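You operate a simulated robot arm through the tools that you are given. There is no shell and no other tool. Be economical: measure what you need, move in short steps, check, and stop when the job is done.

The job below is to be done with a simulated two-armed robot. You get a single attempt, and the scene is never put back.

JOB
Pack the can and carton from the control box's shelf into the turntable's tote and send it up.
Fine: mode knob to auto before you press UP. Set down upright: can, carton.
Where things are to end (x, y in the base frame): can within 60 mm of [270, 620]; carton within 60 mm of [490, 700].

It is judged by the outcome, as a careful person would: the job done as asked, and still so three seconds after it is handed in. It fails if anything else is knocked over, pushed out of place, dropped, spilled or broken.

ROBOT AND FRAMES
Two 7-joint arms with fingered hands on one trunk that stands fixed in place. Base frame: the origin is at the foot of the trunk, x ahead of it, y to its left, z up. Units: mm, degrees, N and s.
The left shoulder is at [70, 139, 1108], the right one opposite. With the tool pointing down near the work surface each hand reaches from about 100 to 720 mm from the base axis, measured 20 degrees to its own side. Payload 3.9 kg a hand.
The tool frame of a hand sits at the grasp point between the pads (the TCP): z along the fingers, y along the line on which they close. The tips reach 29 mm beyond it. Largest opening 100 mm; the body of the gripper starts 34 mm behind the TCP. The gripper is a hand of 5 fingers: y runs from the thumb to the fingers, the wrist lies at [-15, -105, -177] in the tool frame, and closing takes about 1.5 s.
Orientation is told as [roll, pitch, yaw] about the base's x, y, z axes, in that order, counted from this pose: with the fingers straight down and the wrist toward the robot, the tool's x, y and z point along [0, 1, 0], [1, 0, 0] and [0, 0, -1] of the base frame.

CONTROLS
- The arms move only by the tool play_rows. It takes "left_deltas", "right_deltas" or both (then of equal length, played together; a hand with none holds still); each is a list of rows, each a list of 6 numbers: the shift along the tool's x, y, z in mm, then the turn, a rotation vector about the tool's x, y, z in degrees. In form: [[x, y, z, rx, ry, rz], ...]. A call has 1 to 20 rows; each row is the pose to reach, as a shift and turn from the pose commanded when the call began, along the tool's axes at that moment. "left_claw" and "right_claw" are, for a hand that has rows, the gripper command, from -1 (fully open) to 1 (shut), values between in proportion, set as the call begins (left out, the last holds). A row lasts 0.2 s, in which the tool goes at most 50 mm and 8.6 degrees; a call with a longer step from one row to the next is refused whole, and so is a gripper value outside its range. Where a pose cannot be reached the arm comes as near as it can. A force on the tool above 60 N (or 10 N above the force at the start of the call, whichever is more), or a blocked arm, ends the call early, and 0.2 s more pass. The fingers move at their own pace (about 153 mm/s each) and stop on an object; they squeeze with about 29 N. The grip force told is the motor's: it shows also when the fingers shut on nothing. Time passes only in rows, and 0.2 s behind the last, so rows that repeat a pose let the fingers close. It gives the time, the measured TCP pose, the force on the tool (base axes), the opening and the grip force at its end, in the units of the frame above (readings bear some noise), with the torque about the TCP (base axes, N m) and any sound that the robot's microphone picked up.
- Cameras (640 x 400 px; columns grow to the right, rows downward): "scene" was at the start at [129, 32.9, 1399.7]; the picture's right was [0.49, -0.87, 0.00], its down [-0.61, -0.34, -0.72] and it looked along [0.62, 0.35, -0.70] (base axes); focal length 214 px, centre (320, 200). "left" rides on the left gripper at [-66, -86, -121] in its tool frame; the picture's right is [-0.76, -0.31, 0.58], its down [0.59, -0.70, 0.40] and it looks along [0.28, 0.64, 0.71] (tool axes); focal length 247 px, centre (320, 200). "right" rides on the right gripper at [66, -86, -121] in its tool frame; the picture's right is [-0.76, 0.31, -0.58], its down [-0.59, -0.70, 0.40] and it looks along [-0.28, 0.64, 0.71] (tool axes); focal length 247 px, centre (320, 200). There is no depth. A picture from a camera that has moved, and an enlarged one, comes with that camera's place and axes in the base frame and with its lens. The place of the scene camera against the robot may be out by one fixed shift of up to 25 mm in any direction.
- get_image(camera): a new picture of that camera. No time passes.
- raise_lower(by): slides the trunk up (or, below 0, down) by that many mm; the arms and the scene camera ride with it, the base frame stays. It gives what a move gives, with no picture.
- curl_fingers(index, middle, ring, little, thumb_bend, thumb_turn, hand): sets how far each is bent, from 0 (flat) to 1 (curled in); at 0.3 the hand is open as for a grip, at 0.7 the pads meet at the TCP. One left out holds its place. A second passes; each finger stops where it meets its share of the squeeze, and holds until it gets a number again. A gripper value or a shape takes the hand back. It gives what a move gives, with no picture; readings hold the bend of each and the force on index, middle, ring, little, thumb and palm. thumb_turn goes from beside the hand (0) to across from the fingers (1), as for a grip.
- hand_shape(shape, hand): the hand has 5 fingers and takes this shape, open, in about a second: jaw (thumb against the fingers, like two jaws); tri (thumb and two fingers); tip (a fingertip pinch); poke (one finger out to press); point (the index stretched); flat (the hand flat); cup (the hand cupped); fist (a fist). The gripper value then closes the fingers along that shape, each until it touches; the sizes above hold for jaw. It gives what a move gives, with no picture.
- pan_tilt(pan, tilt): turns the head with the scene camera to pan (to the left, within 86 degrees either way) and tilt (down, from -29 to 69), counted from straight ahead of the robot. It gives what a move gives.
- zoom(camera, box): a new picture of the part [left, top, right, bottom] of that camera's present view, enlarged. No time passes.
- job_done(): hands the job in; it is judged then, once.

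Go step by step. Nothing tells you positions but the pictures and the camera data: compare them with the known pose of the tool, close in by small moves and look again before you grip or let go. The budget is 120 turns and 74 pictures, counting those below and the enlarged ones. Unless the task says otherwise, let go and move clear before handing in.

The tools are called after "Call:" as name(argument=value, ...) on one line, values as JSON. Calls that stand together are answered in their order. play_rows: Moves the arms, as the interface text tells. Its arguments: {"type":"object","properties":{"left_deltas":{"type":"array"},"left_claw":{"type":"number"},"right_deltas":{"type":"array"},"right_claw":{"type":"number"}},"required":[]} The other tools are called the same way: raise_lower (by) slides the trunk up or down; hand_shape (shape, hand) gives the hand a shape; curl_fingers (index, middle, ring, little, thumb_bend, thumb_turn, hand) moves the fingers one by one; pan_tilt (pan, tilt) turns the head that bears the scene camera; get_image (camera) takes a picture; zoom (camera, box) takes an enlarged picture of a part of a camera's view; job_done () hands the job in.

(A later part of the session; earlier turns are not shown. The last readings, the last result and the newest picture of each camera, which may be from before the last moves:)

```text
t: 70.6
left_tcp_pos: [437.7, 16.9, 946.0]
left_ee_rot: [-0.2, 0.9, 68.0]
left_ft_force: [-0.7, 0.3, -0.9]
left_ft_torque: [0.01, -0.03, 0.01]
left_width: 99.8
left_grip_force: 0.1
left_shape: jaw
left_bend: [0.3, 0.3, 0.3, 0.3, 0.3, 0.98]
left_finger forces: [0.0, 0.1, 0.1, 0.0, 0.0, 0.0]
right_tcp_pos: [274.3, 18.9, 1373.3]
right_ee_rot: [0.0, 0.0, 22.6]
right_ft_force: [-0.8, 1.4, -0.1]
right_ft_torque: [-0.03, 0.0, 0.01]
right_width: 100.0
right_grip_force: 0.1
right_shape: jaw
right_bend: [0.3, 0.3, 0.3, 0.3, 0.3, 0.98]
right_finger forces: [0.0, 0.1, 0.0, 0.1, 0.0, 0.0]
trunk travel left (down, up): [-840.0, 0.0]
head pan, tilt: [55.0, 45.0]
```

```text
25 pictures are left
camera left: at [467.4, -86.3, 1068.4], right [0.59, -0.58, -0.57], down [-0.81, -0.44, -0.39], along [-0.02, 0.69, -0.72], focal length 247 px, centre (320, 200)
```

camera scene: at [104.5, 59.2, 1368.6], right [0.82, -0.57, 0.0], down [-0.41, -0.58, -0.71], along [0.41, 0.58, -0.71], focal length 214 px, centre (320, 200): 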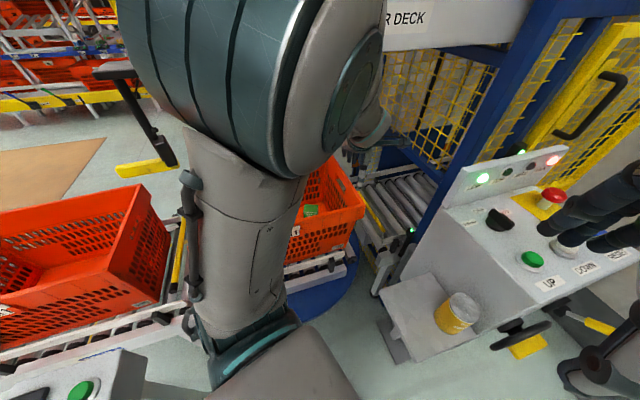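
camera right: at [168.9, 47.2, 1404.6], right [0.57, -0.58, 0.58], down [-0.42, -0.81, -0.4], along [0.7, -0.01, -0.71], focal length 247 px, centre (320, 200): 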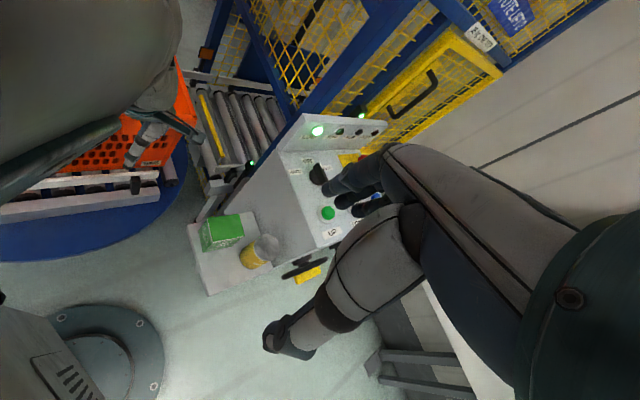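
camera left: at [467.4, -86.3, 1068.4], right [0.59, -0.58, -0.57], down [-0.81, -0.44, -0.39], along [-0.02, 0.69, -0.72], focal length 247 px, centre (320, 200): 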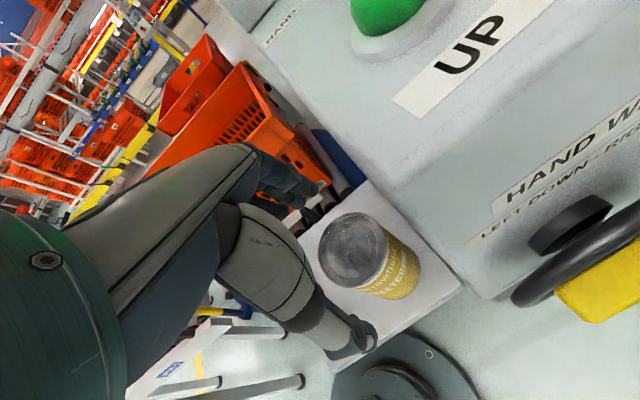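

Can top centre confirmed near (446,20). I centre the hand and lower to just above the lid for a check.

Call:
play_rows(left_deltas=[[-6, 5, 0, 0.9, 0, 0], [-6, 5, 14, 0.9, 0, 0], [-6, 5, 26, 0.9, 0, 0], [-6, 5, 26, 0.9, 0, 0]])

Call:
zoom(camera="left", box=[200, 80, 480, 360])

```text
t: 71.6
left_tcp_pos: [447.6, 19.6, 919.3]
left_ee_rot: [-0.2, 1.8, 68.0]
left_ft_force: [0.0, -0.5, -0.5]
left_ft_torque: [0.03, -0.01, 0.02]
left_width: 99.9
left_grip_force: 0.2
left_shape: jaw
left_bend: [0.3, 0.3, 0.3, 0.3, 0.3, 0.98]
left_finger forces: [0.1, 0.1, 0.0, 0.1, 0.0, 0.0]
right_tcp_pos: [274.5, 19.5, 1373.0]
right_ee_rot: [-0.1, 0.0, 22.7]
right_ft_force: [0.5, 0.5, -0.1]
right_ft_torque: [-0.02, 0.05, -0.01]
right_width: 99.7
right_grip_force: 0.0
right_shape: jaw
right_bend: [0.3, 0.3, 0.3, 0.3, 0.3, 0.98]
right_finger forces: [0.0, 0.2, 0.1, 0.0, 0.0, 0.1]
trunk travel left (down, up): [-840.0, 0.0]
head pan, tilt: [55.0, 45.0]
```

```text
1.43 times, centred on (340, 220) of left
camera zoom: at [476.4, -81.7, 1043.0], right [0.58, -0.58, -0.56], down [-0.81, -0.44, -0.38], along [-0.03, 0.68, -0.73], focal length 353 px, centre (291, 171)
```

zoom: 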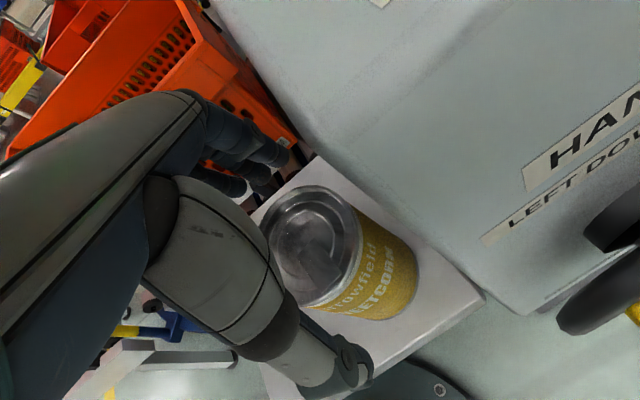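

Aligned within a couple of mm. Lower and close on the can.

Call:
play_rows(left_deltas=[[0, 0, 10, -1.8, 0, 0], [0, 0, 25, -1.8, 0, 0], [0, 0, 40, -1.8, 0, 0], [0, 0, 52, -1.8, 0, 0], [0, 0, 52, -1.8, 0, 0]])

Call:
play_rows(left_deltas=[[0, 0, 0, 0, 0, 0], [0, 0, 0, 0, 0, 0], [0, 0, 0, 0, 0, 0], [0, 0, 0, 0, 0, 0], [0, 0, 0, 0, 0, 0], [0, 0, 0, 0, 0, 0], [0, 0, 0, 0, 0, 0], [0, 0, 0, 0, 0, 0]], left_claw=1)

Call:
play_rows(left_deltas=[[0, 0, -8, 0, 0, 0], [0, 0, -20, 0, 0, 0], [0, 0, -40, 0, 0, 0], [0, 0, -60, 0, 0, 0], [0, 0, -80, 0, 0, 0], [0, 0, -80, 0, 0, 0]])

Call:
get_image(camera="left")

```text
t: 72.8
left_tcp_pos: [447.0, 18.5, 867.3]
left_ee_rot: [-0.3, 0.0, 68.0]
left_ft_force: [0.8, 0.9, 1.1]
left_ft_torque: [0.04, -0.04, 0.01]
left_width: 99.9
left_grip_force: 0.1
left_shape: jaw
left_bend: [0.3, 0.3, 0.3, 0.3, 0.3, 0.98]
left_finger forces: [1.3, 0.0, 0.0, 0.0, 0.1, 0.0]
right_tcp_pos: [273.9, 19.3, 1373.3]
right_ee_rot: [0.0, -0.1, 22.6]
right_ft_force: [0.6, -0.1, 0.3]
right_ft_torque: [-0.03, 0.02, 0.02]
right_width: 99.8
right_grip_force: 0.0
right_shape: jaw
right_bend: [0.3, 0.3, 0.3, 0.3, 0.3, 0.98]
right_finger forces: [0.0, 0.0, 0.0, 0.0, 0.1, 0.1]
trunk travel left (down, up): [-840.0, 0.0]
head pan, tilt: [55.0, 45.0]
```

```text
t: 74.6
left_tcp_pos: [446.9, 18.8, 868.7]
left_ee_rot: [-0.3, -0.1, 68.0]
left_ft_force: [0.1, -2.9, 12.5]
left_ft_torque: [-0.49, 0.21, 0.08]
left_width: 51.9
left_grip_force: 29.4
left_shape: jaw
left_bend: [0.42, 0.41, 0.74, 0.47, 0.43, 1.0]
left_finger forces: [20.7, 10.0, 0.0, 0.1, 31.8, 0.0]
right_tcp_pos: [271.6, 19.8, 1373.8]
right_ee_rot: [0.1, 0.0, 22.8]
right_ft_force: [-0.4, 0.7, 0.7]
right_ft_torque: [-0.01, 0.06, 0.0]
right_width: 99.6
right_grip_force: 0.0
right_shape: jaw
right_bend: [0.3, 0.3, 0.3, 0.3, 0.3, 0.98]
right_finger forces: [0.0, 0.1, 0.0, 0.0, 0.0, 0.0]
trunk travel left (down, up): [-840.0, 0.0]
head pan, tilt: [55.0, 45.0]
```

```text
t: 76.0
left_tcp_pos: [447.7, 16.7, 947.8]
left_ee_rot: [-0.2, 0.0, 67.9]
left_ft_force: [0.3, 0.3, -3.4]
left_ft_torque: [0.0, -0.01, 0.03]
left_width: 49.9
left_grip_force: 29.3
left_shape: jaw
left_bend: [0.42, 0.41, 0.74, 0.47, 0.46, 1.0]
left_finger forces: [16.7, 12.0, 0.1, 0.0, 29.6, 0.1]
right_tcp_pos: [275.1, 20.8, 1372.8]
right_ee_rot: [0.0, 0.1, 22.7]
right_ft_force: [-0.1, 0.9, 0.5]
right_ft_torque: [-0.02, 0.01, 0.02]
right_width: 99.8
right_grip_force: 0.0
right_shape: jaw
right_bend: [0.3, 0.3, 0.3, 0.3, 0.3, 0.98]
right_finger forces: [0.1, 0.0, 0.1, 0.0, 0.0, 0.0]
trunk travel left (down, up): [-840.0, 0.0]
head pan, tilt: [55.0, 45.0]
```

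```text
23 pictures are left
camera left: at [475.6, -87.3, 1068.0], right [0.59, -0.57, -0.58], down [-0.81, -0.43, -0.4], along [-0.02, 0.7, -0.71], focal length 247 px, centre (320, 200)
```

left: 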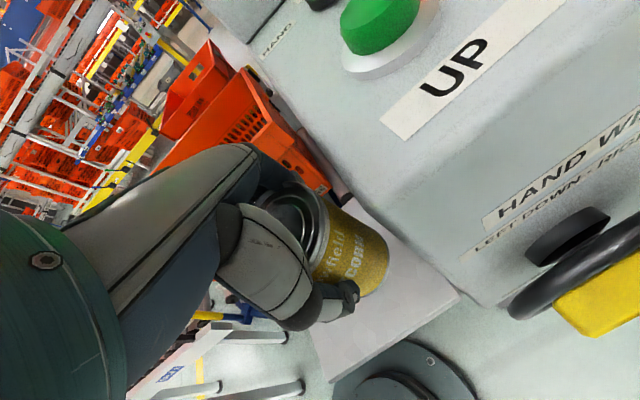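

The can is lifted, held by thumb, index and middle, upright. I carry it along the same route as the carton.

Call:
play_rows(left_deltas=[[17, 17, -5, 0, 0, 0], [34, 34, -10, 0, 0, 0], [51, 51, -10, 0, 0, 0], [68, 68, -12, 0, 0, 0], [87, 107, -18, 0, 0, 3], [107, 148, -25, 0, 0, 7], [127, 190, -31, 0, 0, 11], [147, 232, -37, 0, 0, 15], [165, 273, -37, 0, 0, 17.5], [165, 273, -37, 0, 0, 17.5]])

Call:
raise_lower(by=-130)

Call:
get_image(camera="left")

```text
t: 78.2
left_tcp_pos: [397.8, 332.2, 982.8]
left_ee_rot: [-0.1, 0.0, 50.4]
left_ft_force: [0.1, -0.1, -2.8]
left_ft_torque: [-0.02, -0.02, -0.01]
left_width: 49.6
left_grip_force: 29.2
left_shape: jaw
left_bend: [0.42, 0.41, 0.74, 0.47, 0.46, 1.0]
left_finger forces: [16.3, 12.0, 0.0, 0.1, 29.1, 0.0]
right_tcp_pos: [274.5, 18.8, 1374.1]
right_ee_rot: [0.1, 0.1, 22.6]
right_ft_force: [-0.5, 0.2, 0.0]
right_ft_torque: [0.01, 0.01, 0.02]
right_width: 99.8
right_grip_force: 0.1
right_shape: jaw
right_bend: [0.3, 0.3, 0.3, 0.3, 0.3, 0.98]
right_finger forces: [0.0, 0.0, 0.0, 0.0, 0.0, 0.0]
trunk travel left (down, up): [-840.0, 0.0]
head pan, tilt: [55.0, 45.0]
```

```text
t: 79.8
left_tcp_pos: [397.6, 332.3, 853.5]
left_ee_rot: [-0.2, -0.1, 50.5]
left_ft_force: [-0.7, -0.2, -4.1]
left_ft_torque: [0.0, -0.02, -0.01]
left_width: 49.6
left_grip_force: 29.2
left_shape: jaw
left_bend: [0.42, 0.41, 0.74, 0.47, 0.46, 1.0]
left_finger forces: [16.3, 11.9, 0.0, 0.0, 29.0, 0.1]
right_tcp_pos: [274.0, 20.2, 1243.7]
right_ee_rot: [0.0, 0.0, 22.6]
right_ft_force: [-0.1, -0.6, -0.6]
right_ft_torque: [-0.02, 0.01, -0.04]
right_width: 99.6
right_grip_force: 0.0
right_shape: jaw
right_bend: [0.3, 0.3, 0.3, 0.3, 0.3, 0.98]
right_finger forces: [0.1, 0.0, 0.0, 0.1, 0.1, 0.0]
trunk travel left (down, up): [-710.0, 130.0]
head pan, tilt: [55.0, 45.0]
```

```text
22 pictures are left
camera left: at [393.0, 224.6, 973.3], right [0.39, -0.72, -0.58], down [-0.9, -0.17, -0.4], along [0.19, 0.67, -0.71], focal length 247 px, centre (320, 200)
```

left: 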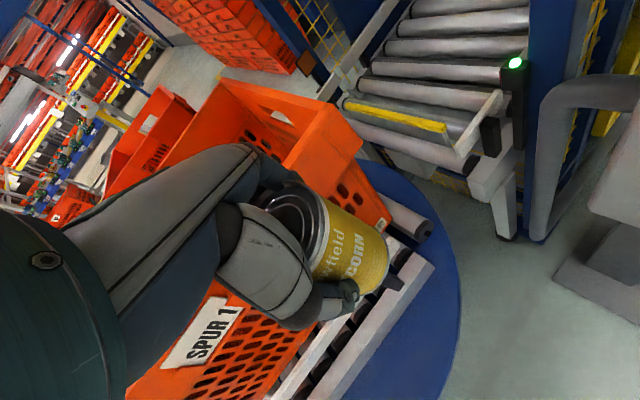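

Same two-step exit: out and up, then over the rim.

Call:
play_rows(left_deltas=[[0, 10, -25, 0, 0, 0], [0, 25, -50, 0, 0, 0], [0, 42, -80, 0, 0, 0], [0, 42, -80, 0, 0, 0], [0, 42, -100, 0, 0, 0]])

```text
t: 81.0
left_tcp_pos: [434.6, 370.9, 943.4]
left_ee_rot: [-0.3, -0.1, 50.5]
left_ft_force: [-0.9, 0.5, -4.1]
left_ft_torque: [-0.02, 0.01, -0.05]
left_width: 49.5
left_grip_force: 29.2
left_shape: jaw
left_bend: [0.42, 0.41, 0.74, 0.47, 0.46, 1.0]
left_finger forces: [16.0, 12.1, 0.0, 0.0, 28.9, 0.1]
left hand out of reach, approached as far as the arm can: row 3, 5
right_tcp_pos: [275.7, 20.2, 1243.0]
right_ee_rot: [0.1, 0.1, 22.7]
right_ft_force: [-0.5, 0.3, 0.2]
right_ft_torque: [0.0, 0.01, 0.0]
right_width: 99.9
right_grip_force: 0.0
right_shape: jaw
right_bend: [0.3, 0.3, 0.3, 0.3, 0.3, 0.98]
right_finger forces: [0.0, 0.0, 0.0, 0.0, 0.0, 0.1]
trunk travel left (down, up): [-710.0, 130.0]
head pan, tilt: [55.0, 45.0]
```

Can bottom is about z 868, clear of the rim. Over the tote, then trunk down 110.

Call:
play_rows(left_deltas=[[19, 27, -2, 0, 0, 0], [38, 55, -2, 0, 0, 0], [57, 83, -2, 0, 0, 0], [76, 110, -2, 0, 0, 0], [93, 136, -2, 0, 0, 0], [93, 136, -2, 0, 0, 0]])

Call:
raise_lower(by=-110)

Call:
get_image(camera="scene")

```text
t: 82.4
left_tcp_pos: [449.5, 533.9, 945.5]
left_ee_rot: [-0.1, -0.1, 50.5]
left_ft_force: [-0.3, -0.4, -2.8]
left_ft_torque: [0.02, 0.03, 0.02]
left_width: 49.2
left_grip_force: 28.9
left_shape: jaw
left_bend: [0.42, 0.41, 0.74, 0.47, 0.46, 1.0]
left_finger forces: [15.9, 12.3, 0.1, 0.0, 28.9, 0.0]
right_tcp_pos: [274.5, 18.8, 1243.6]
right_ee_rot: [0.1, -0.1, 22.7]
right_ft_force: [0.5, -0.6, -0.2]
right_ft_torque: [-0.01, 0.01, -0.01]
right_width: 99.6
right_grip_force: 0.1
right_shape: jaw
right_bend: [0.3, 0.3, 0.3, 0.3, 0.3, 0.98]
right_finger forces: [0.0, 0.1, 0.1, 0.1, 0.0, 0.1]
trunk travel left (down, up): [-710.0, 130.0]
head pan, tilt: [55.0, 45.0]
```

```text
t: 83.8
left_tcp_pos: [450.0, 533.0, 835.2]
left_ee_rot: [-0.2, -0.2, 50.5]
left_ft_force: [0.4, -0.9, -3.6]
left_ft_torque: [-0.02, 0.01, -0.01]
left_width: 49.3
left_grip_force: 28.6
left_shape: jaw
left_bend: [0.42, 0.41, 0.74, 0.47, 0.46, 1.0]
left_finger forces: [15.9, 12.2, 0.0, 0.0, 28.9, 0.1]
right_tcp_pos: [274.6, 19.5, 1133.9]
right_ee_rot: [0.1, -0.1, 22.6]
right_ft_force: [0.1, 0.1, -0.3]
right_ft_torque: [-0.04, 0.0, 0.02]
right_width: 99.7
right_grip_force: 0.0
right_shape: jaw
right_bend: [0.3, 0.3, 0.3, 0.3, 0.3, 0.98]
right_finger forces: [0.0, 0.1, 0.1, 0.0, 0.0, 0.1]
trunk travel left (down, up): [-600.0, 240.0]
head pan, tilt: [55.0, 45.0]
```

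```text
21 pictures are left
camera scene: at [104.5, 59.5, 1248.6], right [0.82, -0.57, 0.0], down [-0.41, -0.58, -0.71], along [0.41, 0.58, -0.71], focal length 214 px, centre (320, 200)
```

scene: 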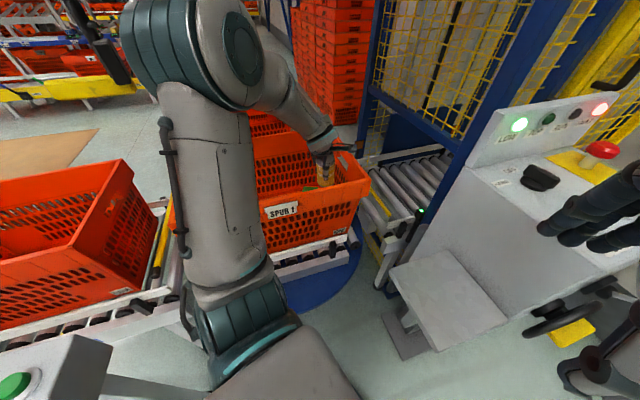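

The elbow is near the hanging arm's height, so I lower the can inside the tote here first, then swing to the left target at low level.

Call:
play_rows(left_deltas=[[0, 0, 35, 0, 0, 0], [0, 0, 70, 0, 0, 0], [0, 0, 105, 0, 0, 0], [0, 0, 135, 0, 0, 0], [0, 0, 135, 0, 0, 0]])

Call:
get_image(camera="left")

Call:
get_image(camera="scene")

```text
t: 85.0
left_tcp_pos: [447.6, 532.4, 704.8]
left_ee_rot: [-0.5, -0.5, 50.7]
left_ft_force: [-0.5, 8.1, 24.7]
left_ft_torque: [-3.16, 0.94, -0.32]
left_width: 49.3
left_grip_force: 29.6
left_shape: jaw
left_bend: [0.42, 0.41, 0.74, 0.47, 0.46, 1.0]
left_finger forces: [15.8, 12.4, 0.0, 0.0, 28.8, 0.0]
right_tcp_pos: [272.5, 18.8, 1134.3]
right_ee_rot: [0.0, -0.1, 22.6]
right_ft_force: [-1.1, 0.3, -1.0]
right_ft_torque: [-0.02, 0.0, 0.0]
right_width: 99.9
right_grip_force: 0.1
right_shape: jaw
right_bend: [0.3, 0.3, 0.3, 0.3, 0.3, 0.98]
right_finger forces: [0.0, 0.0, 0.1, 0.0, 0.1, 0.0]
trunk travel left (down, up): [-600.0, 240.0]
head pan, tilt: [55.0, 45.0]
```

```text
20 pictures are left
camera left: at [442.7, 422.8, 824.6], right [0.4, -0.72, -0.57], down [-0.9, -0.17, -0.41], along [0.2, 0.68, -0.71], focal length 247 px, centre (320, 200)
```

left: 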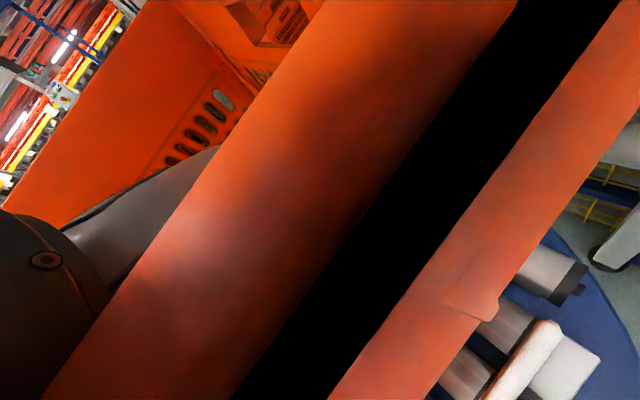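

```text
19 pictures are left
camera scene: at [101.7, 58.5, 1249.3], right [0.82, -0.57, 0.0], down [-0.4, -0.58, -0.71], along [0.41, 0.58, -0.71], focal length 214 px, centre (320, 200)
```

scene: 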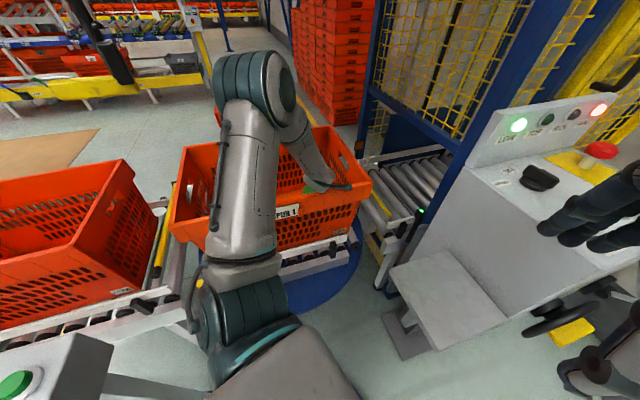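

The back of the hand touched the near rim (25 N). I go straight back up at once and then move inward before descending.

Call:
play_rows(left_deltas=[[0, 0, -25, 0, 0, 0], [0, 0, -55, 0, 0, 0], [0, 0, -85, 0, 0, 0], [0, 0, -85, 0, 0, 0]])

Call:
get_image(camera="left")

```text
t: 86.0
left_tcp_pos: [448.7, 531.6, 784.4]
left_ee_rot: [-0.2, -0.1, 50.6]
left_ft_force: [0.2, 0.0, -2.5]
left_ft_torque: [-0.04, 0.0, -0.03]
left_width: 49.4
left_grip_force: 29.0
left_shape: jaw
left_bend: [0.42, 0.41, 0.74, 0.47, 0.46, 1.0]
left_finger forces: [15.7, 12.4, 0.0, 0.1, 28.6, 0.1]
right_tcp_pos: [274.7, 20.9, 1133.2]
right_ee_rot: [0.0, 0.1, 22.7]
right_ft_force: [-0.3, 0.7, -0.3]
right_ft_torque: [0.0, 0.01, -0.02]
right_width: 99.9
right_grip_force: 0.1
right_shape: jaw
right_bend: [0.3, 0.3, 0.3, 0.3, 0.3, 0.98]
right_finger forces: [0.0, 0.1, 0.1, 0.0, 0.0, 0.0]
trunk travel left (down, up): [-600.0, 240.0]
head pan, tilt: [55.0, 45.0]
```

```text
18 pictures are left
camera left: at [445.0, 423.9, 905.2], right [0.39, -0.72, -0.57], down [-0.9, -0.17, -0.4], along [0.19, 0.67, -0.71], focal length 247 px, centre (320, 200)
```

left: 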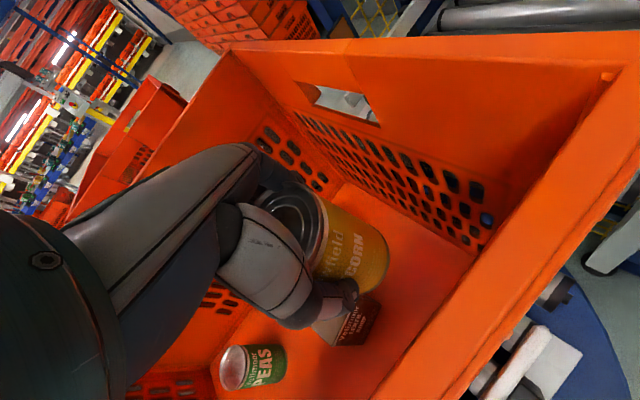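

The tote is unharmed; it holds a brown stock box near (373,625) and a peas can near (225,738). To keep the wrist off the near wall at the can's spot, I'll turn the hand to yaw about 155 (wrist toward the tote's middle), high above the contents.

Call:
play_rows(left_deltas=[[0, 0, -40, 0, 0, 0], [0, 0, -80, 0, 0, 0], [10, 0, -90, 0, 0, -8], [20, -1, -90, 0, 0, -16], [32, -2, -90, 0, 0, -24], [44, -3, -90, 0, 0, -32], [56, -4, -90, 0, 0, -40], [68, -5, -90, 0, 0, -48], [80, -6, -90, 0, 0, -56], [92, -8, -90, 0, 0, -64], [104, -10, -90, 0, 0, -72], [116, -12, -90, 0, 0, -80], [128, -14, -90, 0, 0, -88], [141, -15, -90, 0, 0, -96], [141, -15, -90, 0, 0, -104], [141, -15, -90, 0, 0, -104]])

Call:
get_image(camera="scene")

```text
t: 89.4
left_tcp_pos: [330.1, 610.5, 875.2]
left_ee_rot: [0.0, 0.2, 154.6]
left_ft_force: [0.2, -0.4, -3.9]
left_ft_torque: [0.0, -0.02, 0.0]
left_width: 49.3
left_grip_force: 28.7
left_shape: jaw
left_bend: [0.42, 0.41, 0.74, 0.47, 0.46, 1.0]
left_finger forces: [15.5, 12.4, 0.0, 0.0, 28.4, 0.0]
right_tcp_pos: [273.3, 20.7, 1134.2]
right_ee_rot: [0.0, -0.1, 22.7]
right_ft_force: [-0.1, 0.0, -0.4]
right_ft_torque: [-0.04, -0.01, 0.02]
right_width: 99.6
right_grip_force: 0.1
right_shape: jaw
right_bend: [0.3, 0.3, 0.3, 0.3, 0.3, 0.98]
right_finger forces: [0.1, 0.1, 0.0, 0.0, 0.1, 0.1]
trunk travel left (down, up): [-600.0, 240.0]
head pan, tilt: [55.0, 45.0]
```

```text
17 pictures are left
camera scene: at [104.4, 59.5, 1248.6], right [0.82, -0.57, 0.0], down [-0.41, -0.58, -0.71], along [0.41, 0.58, -0.71], focal length 214 px, centre (320, 200)
```

scene: 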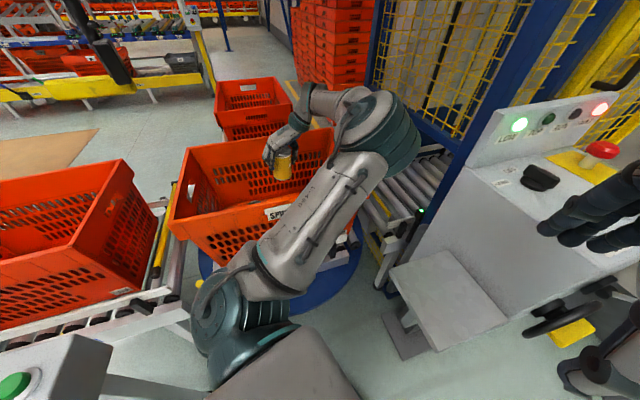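

Fully reachable, and the elbow is now well away from the hanging arm. I move over the can's target and partly down, then look.

Call:
play_rows(left_deltas=[[3, 27, 0, 0, 0, 0], [7, 55, 0, 0, 0, 0], [10, 82, 0, 0, 0, 0], [10, 82, 40, 0, 0, 0], [10, 82, 80, 0, 0, 0], [10, 82, 120, 0, 0, 0], [10, 82, 120, 0, 0, 0]])

Call:
get_image(camera="left")

Call:
get_image(camera="scene")

```text
t: 91.0
left_tcp_pos: [252.2, 636.7, 754.1]
left_ee_rot: [0.0, 0.2, 154.5]
left_ft_force: [0.2, -0.8, -3.2]
left_ft_torque: [0.01, 0.0, 0.0]
left_width: 49.0
left_grip_force: 28.7
left_shape: jaw
left_bend: [0.42, 0.41, 0.74, 0.47, 0.46, 1.0]
left_finger forces: [15.5, 12.5, 0.1, 0.0, 28.3, 0.0]
right_tcp_pos: [275.3, 19.6, 1134.0]
right_ee_rot: [0.2, 0.0, 22.7]
right_ft_force: [0.1, 0.0, -0.7]
right_ft_torque: [0.0, -0.02, 0.01]
right_width: 99.8
right_grip_force: 0.1
right_shape: jaw
right_bend: [0.3, 0.3, 0.3, 0.3, 0.3, 0.98]
right_finger forces: [0.0, 0.0, 0.0, 0.0, 0.0, 0.0]
trunk travel left (down, up): [-600.0, 240.0]
head pan, tilt: [55.0, 45.0]
```

```text
16 pictures are left
camera left: at [356.3, 659.2, 874.9], right [0.6, 0.55, -0.57], down [0.38, -0.83, -0.4], along [-0.7, 0.02, -0.72], focal length 247 px, centre (320, 200)
```

left: 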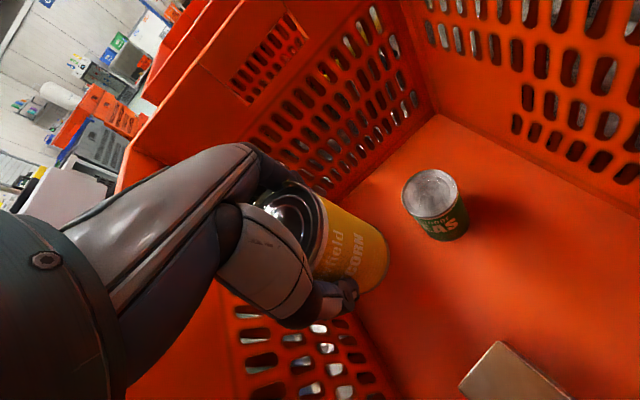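

```text
15 pictures are left
camera scene: at [104.1, 59.1, 1248.7], right [0.82, -0.57, 0.0], down [-0.41, -0.58, -0.71], along [0.41, 0.58, -0.71], focal length 214 px, centre (320, 200)
```

scene: 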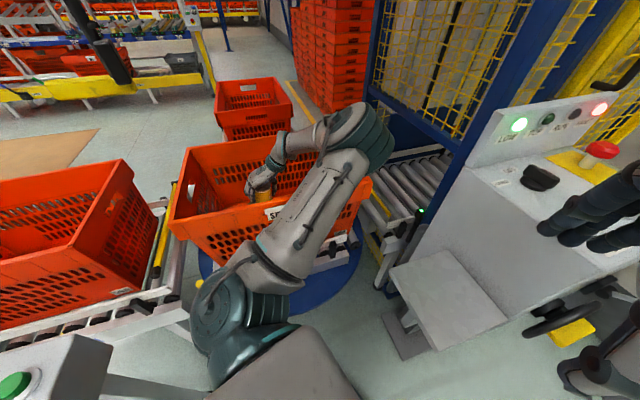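

The peas can (221,748) and the brown box (left edge about x 340) leave room. I raise the trunk 100 mm to keep the upper arm above the rim, then descend with the arm.

Call:
raise_lower(by=100)

Call:
play_rows(left_deltas=[[0, 0, 40, 0, 0, 0], [0, 0, 80, 0, 0, 0], [0, 0, 120, 0, 0, 0], [0, 0, 160, 0, 0, 0], [0, 0, 200, 0, 0, 0], [0, 0, 230, 0, 0, 0], [0, 0, 230, 0, 0, 0]])

Call:
get_image(camera="scene")

```text
t: 92.3
left_tcp_pos: [252.2, 637.1, 855.1]
left_ee_rot: [0.1, 0.3, 154.5]
left_ft_force: [0.3, -0.5, -3.6]
left_ft_torque: [0.01, -0.04, -0.02]
left_width: 49.3
left_grip_force: 29.1
left_shape: jaw
left_bend: [0.42, 0.41, 0.74, 0.47, 0.46, 1.0]
left_finger forces: [15.5, 12.5, 0.0, 0.0, 28.6, 0.1]
right_tcp_pos: [274.4, 20.8, 1233.2]
right_ee_rot: [0.0, 0.0, 22.7]
right_ft_force: [-0.1, 0.1, 0.5]
right_ft_torque: [0.01, 0.0, -0.03]
right_width: 99.7
right_grip_force: 0.1
right_shape: jaw
right_bend: [0.3, 0.3, 0.3, 0.3, 0.3, 0.98]
right_finger forces: [0.1, 0.0, 0.0, 0.0, 0.0, 0.1]
trunk travel left (down, up): [-700.0, 140.0]
head pan, tilt: [55.0, 45.0]
```

```text
t: 93.9
left_tcp_pos: [253.7, 638.9, 625.4]
left_ee_rot: [-0.1, 0.1, 154.5]
left_ft_force: [-0.4, -0.3, -2.5]
left_ft_torque: [0.0, -0.02, -0.04]
left_width: 49.2
left_grip_force: 29.4
left_shape: jaw
left_bend: [0.42, 0.41, 0.74, 0.47, 0.46, 1.0]
left_finger forces: [15.4, 12.5, 0.0, 0.0, 28.3, 0.0]
right_tcp_pos: [273.7, 19.6, 1233.8]
right_ee_rot: [0.0, 0.0, 22.7]
right_ft_force: [-0.8, 0.5, 0.2]
right_ft_torque: [0.03, 0.04, 0.02]
right_width: 100.0
right_grip_force: 0.0
right_shape: jaw
right_bend: [0.3, 0.3, 0.3, 0.3, 0.3, 0.98]
right_finger forces: [0.0, 0.0, 0.1, 0.1, 0.0, 0.0]
trunk travel left (down, up): [-700.0, 140.0]
head pan, tilt: [55.0, 45.0]
```

```text
14 pictures are left
camera scene: at [104.4, 59.2, 1348.7], right [0.82, -0.57, 0.0], down [-0.41, -0.58, -0.71], along [0.41, 0.58, -0.71], focal length 214 px, centre (320, 200)
```

scene: 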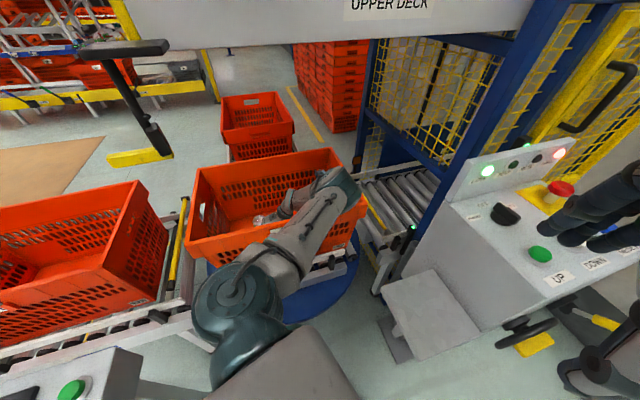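

No lean or contact. I lower gently the last 50 mm.

Call:
play_rows(left_deltas=[[0, 0, 15, 0, 0, 0], [0, 0, 30, 0, 0, 0], [0, 0, 40, 0, 0, 0], [0, 0, 44, 0, 0, 0], [0, 0, 46, 0, 0, 0], [0, 0, 48, 0, 0, 0], [0, 0, 50, 0, 0, 0]])

```text
t: 95.5
left_tcp_pos: [253.5, 636.9, 578.7]
left_ee_rot: [-0.4, 0.2, 154.5]
left_ft_force: [-0.9, 1.5, 8.4]
left_ft_torque: [-0.08, -0.21, 0.01]
left_width: 49.2
left_grip_force: 29.1
left_shape: jaw
left_bend: [0.42, 0.41, 0.74, 0.47, 0.45, 1.0]
left_finger forces: [18.4, 12.6, 0.0, 0.0, 28.9, 0.0]
right_tcp_pos: [273.7, 16.2, 1233.9]
right_ee_rot: [0.2, 0.0, 22.5]
right_ft_force: [-0.2, 0.2, -0.3]
right_ft_torque: [0.01, 0.02, 0.03]
right_width: 99.7
right_grip_force: 0.1
right_shape: jaw
right_bend: [0.3, 0.3, 0.3, 0.3, 0.3, 0.98]
right_finger forces: [0.1, 0.1, 0.0, 0.0, 0.0, 0.0]
trunk travel left (down, up): [-700.0, 140.0]
head pan, tilt: [55.0, 45.0]
```

Light contact is felt at TCP 579. I check with the wrist camera before releasing.

Call:
get_image(camera="left")

Call:
zoom(camera="scene", box=[170, 130, 390, 300])

```text
13 pictures are left
camera left: at [357.7, 658.5, 698.9], right [0.61, 0.55, -0.57], down [0.38, -0.83, -0.4], along [-0.7, 0.02, -0.72], focal length 247 px, centre (320, 200)
```

left: 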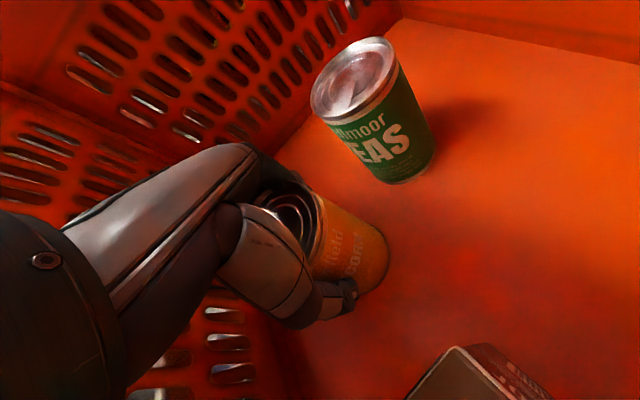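

```text
2.35 times, centred on (280, 215) of scene
camera zoom: at [103.1, 55.6, 1349.3], right [0.82, -0.57, 0.0], down [-0.41, -0.58, -0.71], along [0.41, 0.58, -0.7], focal length 505 px, centre (414, 165)
```

zoom: 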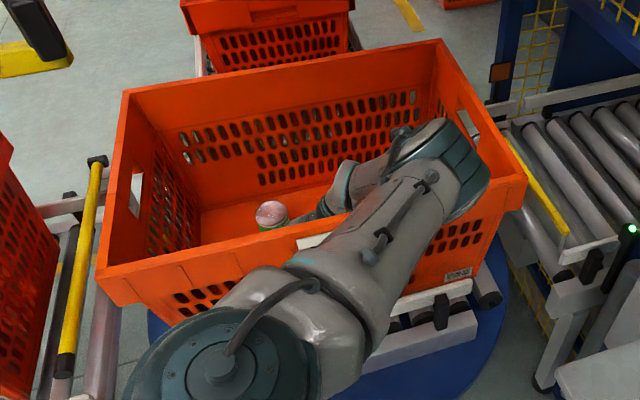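

The upper arm seems to brush the near rim. I lift a little, raise the trunk 80 mm for clearance, and lower again with the arm.

Call:
play_rows(left_deltas=[[0, 0, -15, 0, 0, 0], [0, 0, -30, 0, 0, 0], [0, 0, -30, 0, 0, 0]])

Call:
raise_lower(by=90)

Call:
play_rows(left_deltas=[[0, 0, 30, 0, 0, 0], [0, 0, 60, 0, 0, 0], [0, 0, 90, 0, 0, 0], [0, 0, 105, 0, 0, 0], [0, 0, 112, 0, 0, 0], [0, 0, 116, 0, 0, 0], [0, 0, 116, 0, 0, 0]])

Call:
zoom(camera="scene", box=[170, 150, 390, 320])

```text
t: 96.3
left_tcp_pos: [252.5, 638.0, 604.2]
left_ee_rot: [0.1, 0.2, 154.5]
left_ft_force: [0.6, 0.0, -4.7]
left_ft_torque: [-0.01, 0.01, 0.03]
left_width: 49.2
left_grip_force: 28.7
left_shape: jaw
left_bend: [0.42, 0.41, 0.74, 0.47, 0.46, 1.0]
left_finger forces: [15.4, 12.5, 0.0, 0.1, 28.3, 0.1]
right_tcp_pos: [274.6, 20.8, 1232.1]
right_ee_rot: [-0.1, 0.0, 22.7]
right_ft_force: [-0.9, 0.2, -1.0]
right_ft_torque: [-0.02, 0.0, 0.03]
right_width: 100.0
right_grip_force: 0.0
right_shape: jaw
right_bend: [0.3, 0.3, 0.3, 0.3, 0.3, 0.98]
right_finger forces: [0.1, 0.1, 0.0, 0.0, 0.1, 0.1]
trunk travel left (down, up): [-700.0, 140.0]
head pan, tilt: [55.0, 45.0]
```

```text
t: 97.6
left_tcp_pos: [252.9, 638.2, 694.6]
left_ee_rot: [0.0, 0.2, 154.4]
left_ft_force: [0.6, 0.2, -3.5]
left_ft_torque: [-0.03, -0.03, 0.0]
left_width: 49.3
left_grip_force: 29.2
left_shape: jaw
left_bend: [0.42, 0.41, 0.74, 0.47, 0.46, 1.0]
left_finger forces: [15.5, 12.5, 0.1, 0.1, 28.3, 0.0]
right_tcp_pos: [274.0, 19.3, 1323.5]
right_ee_rot: [0.1, 0.2, 22.7]
right_ft_force: [-0.2, 0.4, -0.1]
right_ft_torque: [-0.02, 0.01, -0.01]
right_width: 99.9
right_grip_force: 0.0
right_shape: jaw
right_bend: [0.3, 0.3, 0.3, 0.3, 0.3, 0.98]
right_finger forces: [0.2, 0.0, 0.0, 0.1, 0.1, 0.0]
trunk travel left (down, up): [-790.0, 50.0]
head pan, tilt: [55.0, 45.0]
```

```text
t: 99.2
left_tcp_pos: [252.1, 638.5, 577.6]
left_ee_rot: [0.0, 0.3, 154.5]
left_ft_force: [-0.6, -0.1, -3.5]
left_ft_torque: [-0.01, 0.0, 0.0]
left_width: 49.4
left_grip_force: 28.9
left_shape: jaw
left_bend: [0.42, 0.41, 0.74, 0.47, 0.46, 1.0]
left_finger forces: [15.4, 12.7, 0.0, 0.0, 28.1, 0.0]
right_tcp_pos: [273.9, 20.3, 1323.4]
right_ee_rot: [0.0, 0.0, 22.7]
right_ft_force: [0.3, 0.9, 0.1]
right_ft_torque: [0.01, -0.02, -0.02]
right_width: 99.6
right_grip_force: 0.1
right_shape: jaw
right_bend: [0.3, 0.3, 0.3, 0.3, 0.3, 0.98]
right_finger forces: [0.0, 0.1, 0.1, 0.0, 0.0, 0.0]
trunk travel left (down, up): [-790.0, 50.0]
head pan, tilt: [55.0, 45.0]
```

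```text
2.35 times, centred on (280, 235) of scene
camera zoom: at [104.6, 59.7, 1438.6], right [0.82, -0.57, 0.0], down [-0.41, -0.58, -0.71], along [0.41, 0.58, -0.71], focal length 505 px, centre (414, 118)
```

zoom: 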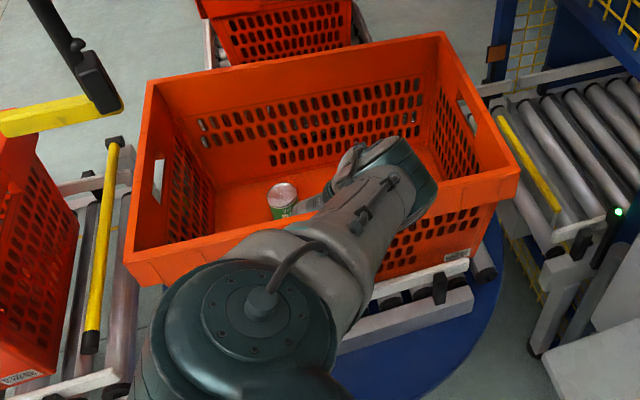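

Free of contact at 578 with no lean. Lowering in 2 mm steps until touch.

Call:
play_rows(left_deltas=[[0, 0, 2, 0, 0, 0], [0, 0, 4, 0, 0, 0], [0, 0, 6, 0, 0, 0], [0, 0, 7, 0, 0, 0], [0, 0, 7, 0, 0, 0]])

```text
t: 100.4
left_tcp_pos: [252.9, 637.0, 576.1]
left_ee_rot: [-0.4, 0.2, 154.5]
left_ft_force: [-1.9, 3.7, 21.1]
left_ft_torque: [-0.2, -0.19, -0.04]
left_width: 49.9
left_grip_force: 28.5
left_shape: jaw
left_bend: [0.41, 0.41, 0.74, 0.47, 0.44, 1.0]
left_finger forces: [21.9, 13.3, 0.0, 0.0, 29.9, 0.1]
right_tcp_pos: [273.8, 15.6, 1323.7]
right_ee_rot: [0.2, -0.1, 22.6]
right_ft_force: [-0.7, -0.4, -0.2]
right_ft_torque: [0.01, -0.02, 0.0]
right_width: 99.6
right_grip_force: 0.1
right_shape: jaw
right_bend: [0.3, 0.3, 0.3, 0.3, 0.3, 0.98]
right_finger forces: [0.0, 0.0, 0.0, 0.1, 0.0, 0.0]
trunk travel left (down, up): [-790.0, 50.0]
head pan, tilt: [55.0, 45.0]
```

The can is on the floor (21 N). I ease off and open the hand.

Call:
play_rows(left_deltas=[[0, 0, -3, 0, 0, 0], [0, 0, -5, 0, 0, 0], [0, 0, -5, 0, 0, 0]])

Call:
play_rows(left_deltas=[[0, 0, 0, 0, 0, 0], [0, 0, 0, 0, 0, 0], [0, 0, 0, 0, 0, 0], [0, 0, 0, 0, 0, 0], [0, 0, 0, 0, 0, 0], [0, 0, 0, 0, 0, 0]], left_claw=-1)

Call:
get_image(camera="left")

```text
t: 101.2
left_tcp_pos: [251.2, 636.3, 575.7]
left_ee_rot: [0.1, 0.2, 154.5]
left_ft_force: [1.6, 0.1, 5.1]
left_ft_torque: [-0.14, -0.27, 0.01]
left_width: 50.0
left_grip_force: 28.9
left_shape: jaw
left_bend: [0.41, 0.41, 0.74, 0.47, 0.44, 0.99]
left_finger forces: [17.4, 12.1, 0.1, 0.1, 29.8, 0.0]
right_tcp_pos: [274.4, 18.0, 1324.1]
right_ee_rot: [0.1, 0.0, 22.7]
right_ft_force: [-0.7, -0.2, 0.4]
right_ft_torque: [0.0, -0.02, -0.03]
right_width: 99.9
right_grip_force: 0.0
right_shape: jaw
right_bend: [0.3, 0.3, 0.3, 0.3, 0.3, 0.98]
right_finger forces: [0.0, 0.0, 0.0, 0.1, 0.1, 0.1]
trunk travel left (down, up): [-790.0, 50.0]
head pan, tilt: [55.0, 45.0]
```

```text
t: 102.6
left_tcp_pos: [250.9, 638.9, 577.5]
left_ee_rot: [-0.1, 0.2, 154.4]
left_ft_force: [-0.7, 0.2, 0.4]
left_ft_torque: [-0.06, -0.01, 0.01]
left_width: 100.2
left_grip_force: 0.0
left_shape: jaw
left_bend: [0.3, 0.3, 0.3, 0.3, 0.3, 0.98]
left_finger forces: [0.7, 0.0, 0.1, 0.0, 0.0, 0.0]
right_tcp_pos: [274.0, 20.4, 1322.0]
right_ee_rot: [0.0, 0.0, 22.7]
right_ft_force: [0.2, 0.5, -0.7]
right_ft_torque: [-0.01, 0.02, 0.0]
right_width: 99.5
right_grip_force: 0.1
right_shape: jaw
right_bend: [0.3, 0.3, 0.3, 0.3, 0.3, 0.98]
right_finger forces: [0.1, 0.0, 0.1, 0.0, 0.0, 0.0]
trunk travel left (down, up): [-790.0, 50.0]
head pan, tilt: [55.0, 45.0]
```

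```text
10 pictures are left
camera left: at [357.1, 659.6, 697.4], right [0.6, 0.55, -0.57], down [0.38, -0.83, -0.4], along [-0.7, 0.02, -0.72], focal length 247 px, centre (320, 200)
```

left: 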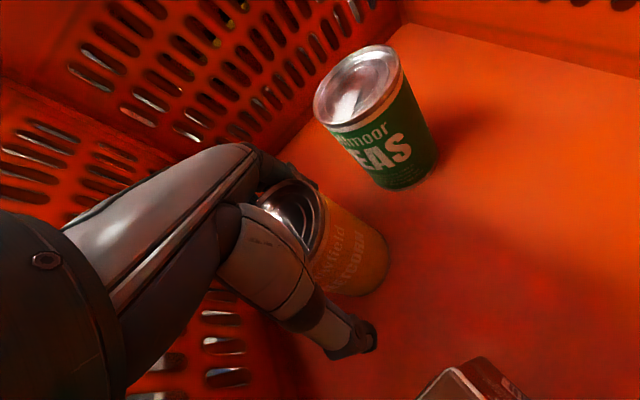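

The can stands upright and free. I withdraw straight up, then lower the trunk back to the height at which turning the hand was safe.

Call:
play_rows(left_deltas=[[0, 5, 0, 0, 0, 0], [0, 7, -15, 0, 0, 0], [0, 7, -40, 0, 0, 0], [0, 7, -80, 0, 0, 0], [0, 7, -120, 0, 0, 0], [0, 7, -165, 0, 0, 0], [0, 7, -210, 0, 0, 0], [0, 7, -255, 0, 0, 0], [0, 7, -300, 0, 0, 0], [0, 7, -345, 0, 0, 0], [0, 7, -370, 0, 0, 0], [0, 7, -370, 0, 0, 0]])

Call:
get_image(camera="left")

Call:
raise_lower(by=-190)

```text
t: 105.2
left_tcp_pos: [245.0, 642.4, 946.9]
left_ee_rot: [0.0, 0.2, 154.5]
left_ft_force: [-0.3, 0.6, 1.0]
left_ft_torque: [-0.01, -0.04, -0.01]
left_width: 99.6
left_grip_force: 0.1
left_shape: jaw
left_bend: [0.3, 0.3, 0.3, 0.3, 0.3, 0.98]
left_finger forces: [0.0, 0.1, 0.1, 0.0, 0.0, 0.0]
right_tcp_pos: [274.9, 19.9, 1323.8]
right_ee_rot: [0.1, 0.0, 22.7]
right_ft_force: [0.6, -1.2, 0.1]
right_ft_torque: [-0.03, 0.0, 0.0]
right_width: 99.7
right_grip_force: 0.0
right_shape: jaw
right_bend: [0.3, 0.3, 0.3, 0.3, 0.3, 0.98]
right_finger forces: [0.1, 0.0, 0.0, 0.0, 0.0, 0.0]
trunk travel left (down, up): [-790.0, 50.0]
head pan, tilt: [55.0, 45.0]
```

```text
9 pictures are left
camera left: at [350.3, 663.8, 1067.5], right [0.6, 0.55, -0.58], down [0.38, -0.83, -0.4], along [-0.7, 0.02, -0.72], focal length 247 px, centre (320, 200)
```

left: 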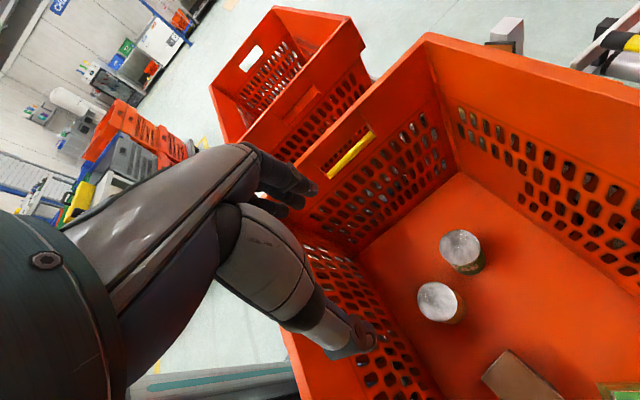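

```text
t: 107.3
left_tcp_pos: [245.9, 640.6, 756.9]
left_ee_rot: [0.0, 0.2, 154.4]
left_ft_force: [-0.8, -0.3, 0.1]
left_ft_torque: [0.02, -0.01, 0.01]
left_width: 99.9
left_grip_force: 0.1
left_shape: jaw
left_bend: [0.3, 0.3, 0.3, 0.3, 0.3, 0.98]
left_finger forces: [0.0, 0.0, 0.0, 0.0, 0.0, 0.0]
right_tcp_pos: [274.1, 20.0, 1132.0]
right_ee_rot: [0.1, -0.1, 22.7]
right_ft_force: [0.2, -0.3, -1.0]
right_ft_torque: [0.0, 0.03, 0.01]
right_width: 99.9
right_grip_force: 0.0
right_shape: jaw
right_bend: [0.3, 0.3, 0.3, 0.3, 0.3, 0.98]
right_finger forces: [0.1, 0.1, 0.0, 0.0, 0.1, 0.0]
trunk travel left (down, up): [-600.0, 240.0]
head pan, tilt: [55.0, 45.0]
```

The can is at about (245,638), 31 mm from its target, with all contents upright. I rise, turn the hand back and pull toward the near-right side.

Call:
play_rows(left_deltas=[[0, 0, -40, 0, 0, 0], [0, 0, -80, 0, 0, 0], [0, 0, -120, 0, 0, 0], [-3, -30, -125, 0, 0, 0], [-6, -60, -125, 0, 0, 0], [-8, -89, -125, 0, 0, 0], [-7, -99, -125, 0, 0, 8], [-6, -110, -125, 0, 0, 16], [-4, -121, -125, 0, 0, 24], [-3, -132, -125, 0, 0, 32], [-2, -143, -125, 0, 0, 40], [0, -154, -125, 0, 0, 48], [1, -165, -125, 0, 0, 56], [3, -176, -125, 0, 0, 64], [4, -187, -125, 0, 0, 72], [6, -198, -125, 0, 0, 80], [7, -209, -125, 0, 0, 88], [8, -220, -125, 0, 0, 96], [10, -230, -125, 0, 0, 104], [10, -230, -125, 0, 0, 104]])

```text
t: 111.5
left_tcp_pos: [449.2, 533.4, 882.3]
left_ee_rot: [-0.2, -0.1, 50.4]
left_ft_force: [0.3, 0.0, 0.1]
left_ft_torque: [-0.03, 0.01, 0.03]
left_width: 100.0
left_grip_force: 0.0
left_shape: jaw
left_bend: [0.3, 0.3, 0.3, 0.3, 0.3, 0.98]
left_finger forces: [0.1, 0.0, 0.1, 0.0, 0.0, 0.0]
right_tcp_pos: [274.3, 20.1, 1132.4]
right_ee_rot: [0.1, -0.1, 22.7]
right_ft_force: [0.1, -0.1, -0.6]
right_ft_torque: [0.02, 0.01, 0.01]
right_width: 99.8
right_grip_force: 0.1
right_shape: jaw
right_bend: [0.3, 0.3, 0.3, 0.3, 0.3, 0.98]
right_finger forces: [0.0, 0.0, 0.0, 0.0, 0.0, 0.0]
trunk travel left (down, up): [-600.0, 240.0]
head pan, tilt: [55.0, 45.0]
```

Now out over the rim and up with the trunk.

Call:
play_rows(left_deltas=[[-10, -15, -10, 0, 0, 0], [-28, -40, -10, 0, 0, 0], [-46, -66, -8, 0, 0, 0], [-64, -92, -6, 0, 0, 0], [-75, -105, -6, 0, 0, 0], [-75, -105, -6, 0, 0, 0]])

Call:
raise_lower(by=130)

Call:
play_rows(left_deltas=[[-2, -30, 20, 0, 0, 0], [-5, -65, 45, 0, 0, 0], [-8, -98, 70, 0, 0, 0], [-8, -98, 70, 0, 0, 0]])

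Call:
raise_lower(by=110)

```text
t: 112.9
left_tcp_pos: [438.1, 405.3, 888.8]
left_ee_rot: [-0.2, -0.1, 50.5]
left_ft_force: [-0.2, 0.2, -0.2]
left_ft_torque: [0.01, -0.01, -0.03]
left_width: 99.9
left_grip_force: 0.0
left_shape: jaw
left_bend: [0.3, 0.3, 0.3, 0.3, 0.3, 0.98]
left_finger forces: [0.0, 0.1, 0.0, 0.0, 0.0, 0.0]
right_tcp_pos: [274.5, 19.4, 1133.5]
right_ee_rot: [0.0, 0.0, 22.7]
right_ft_force: [-0.3, 0.2, 0.0]
right_ft_torque: [0.05, 0.01, 0.01]
right_width: 99.9
right_grip_force: 0.1
right_shape: jaw
right_bend: [0.3, 0.3, 0.3, 0.3, 0.3, 0.98]
right_finger forces: [0.0, 0.0, 0.0, 0.1, 0.1, 0.0]
trunk travel left (down, up): [-600.0, 240.0]
head pan, tilt: [55.0, 45.0]
```

```text
t: 114.5
left_tcp_pos: [438.7, 405.7, 1019.2]
left_ee_rot: [-0.1, -0.1, 50.5]
left_ft_force: [-0.1, 0.2, -0.1]
left_ft_torque: [-0.03, 0.0, -0.01]
left_width: 99.8
left_grip_force: 0.1
left_shape: jaw
left_bend: [0.3, 0.3, 0.3, 0.3, 0.3, 0.98]
left_finger forces: [0.0, 0.0, 0.0, 0.0, 0.1, 0.1]
right_tcp_pos: [273.7, 19.5, 1263.0]
right_ee_rot: [0.2, 0.0, 22.7]
right_ft_force: [0.0, -0.4, -0.5]
right_ft_torque: [0.0, 0.01, 0.01]
right_width: 99.6
right_grip_force: 0.0
right_shape: jaw
right_bend: [0.3, 0.3, 0.3, 0.3, 0.3, 0.98]
right_finger forces: [0.0, 0.1, 0.0, 0.0, 0.1, 0.1]
trunk travel left (down, up): [-730.0, 110.0]
head pan, tilt: [55.0, 45.0]
```

```text
t: 115.5
left_tcp_pos: [393.0, 342.9, 929.3]
left_ee_rot: [-0.9, 0.7, 51.0]
left_ft_force: [-0.5, -0.2, 0.9]
left_ft_torque: [0.01, 0.02, 0.0]
left_width: 100.1
left_grip_force: 0.1
left_shape: jaw
left_bend: [0.3, 0.3, 0.3, 0.3, 0.3, 0.98]
left_finger forces: [0.0, 0.1, 0.0, 0.0, 0.1, 0.0]
left hand out of reach, approached as far as the arm can: row 1, 2, 3, 4
right_tcp_pos: [274.1, 19.3, 1263.8]
right_ee_rot: [0.0, 0.1, 22.7]
right_ft_force: [-0.4, -0.9, 0.6]
right_ft_torque: [0.0, -0.01, -0.01]
right_width: 99.7
right_grip_force: 0.1
right_shape: jaw
right_bend: [0.3, 0.3, 0.3, 0.3, 0.3, 0.98]
right_finger forces: [0.0, 0.0, 0.1, 0.1, 0.1, 0.0]
trunk travel left (down, up): [-730.0, 110.0]
head pan, tilt: [55.0, 45.0]
```

```text
t: 116.9
left_tcp_pos: [395.3, 341.6, 1040.3]
left_ee_rot: [-1.0, 0.7, 50.6]
left_ft_force: [-0.8, -0.1, -0.4]
left_ft_torque: [-0.04, 0.01, -0.03]
left_width: 99.8
left_grip_force: 0.1
left_shape: jaw
left_bend: [0.3, 0.3, 0.3, 0.3, 0.3, 0.98]
left_finger forces: [0.0, 0.1, 0.0, 0.0, 0.0, 0.0]
right_tcp_pos: [274.3, 19.6, 1373.6]
right_ee_rot: [0.1, 0.0, 22.7]
right_ft_force: [0.1, -0.4, -0.6]
right_ft_torque: [0.03, 0.01, 0.01]
right_width: 99.9
right_grip_force: 0.0
right_shape: jaw
right_bend: [0.3, 0.3, 0.3, 0.3, 0.3, 0.98]
right_finger forces: [0.0, 0.0, 0.0, 0.0, 0.1, 0.0]
trunk travel left (down, up): [-840.0, 0.0]
head pan, tilt: [55.0, 45.0]
```

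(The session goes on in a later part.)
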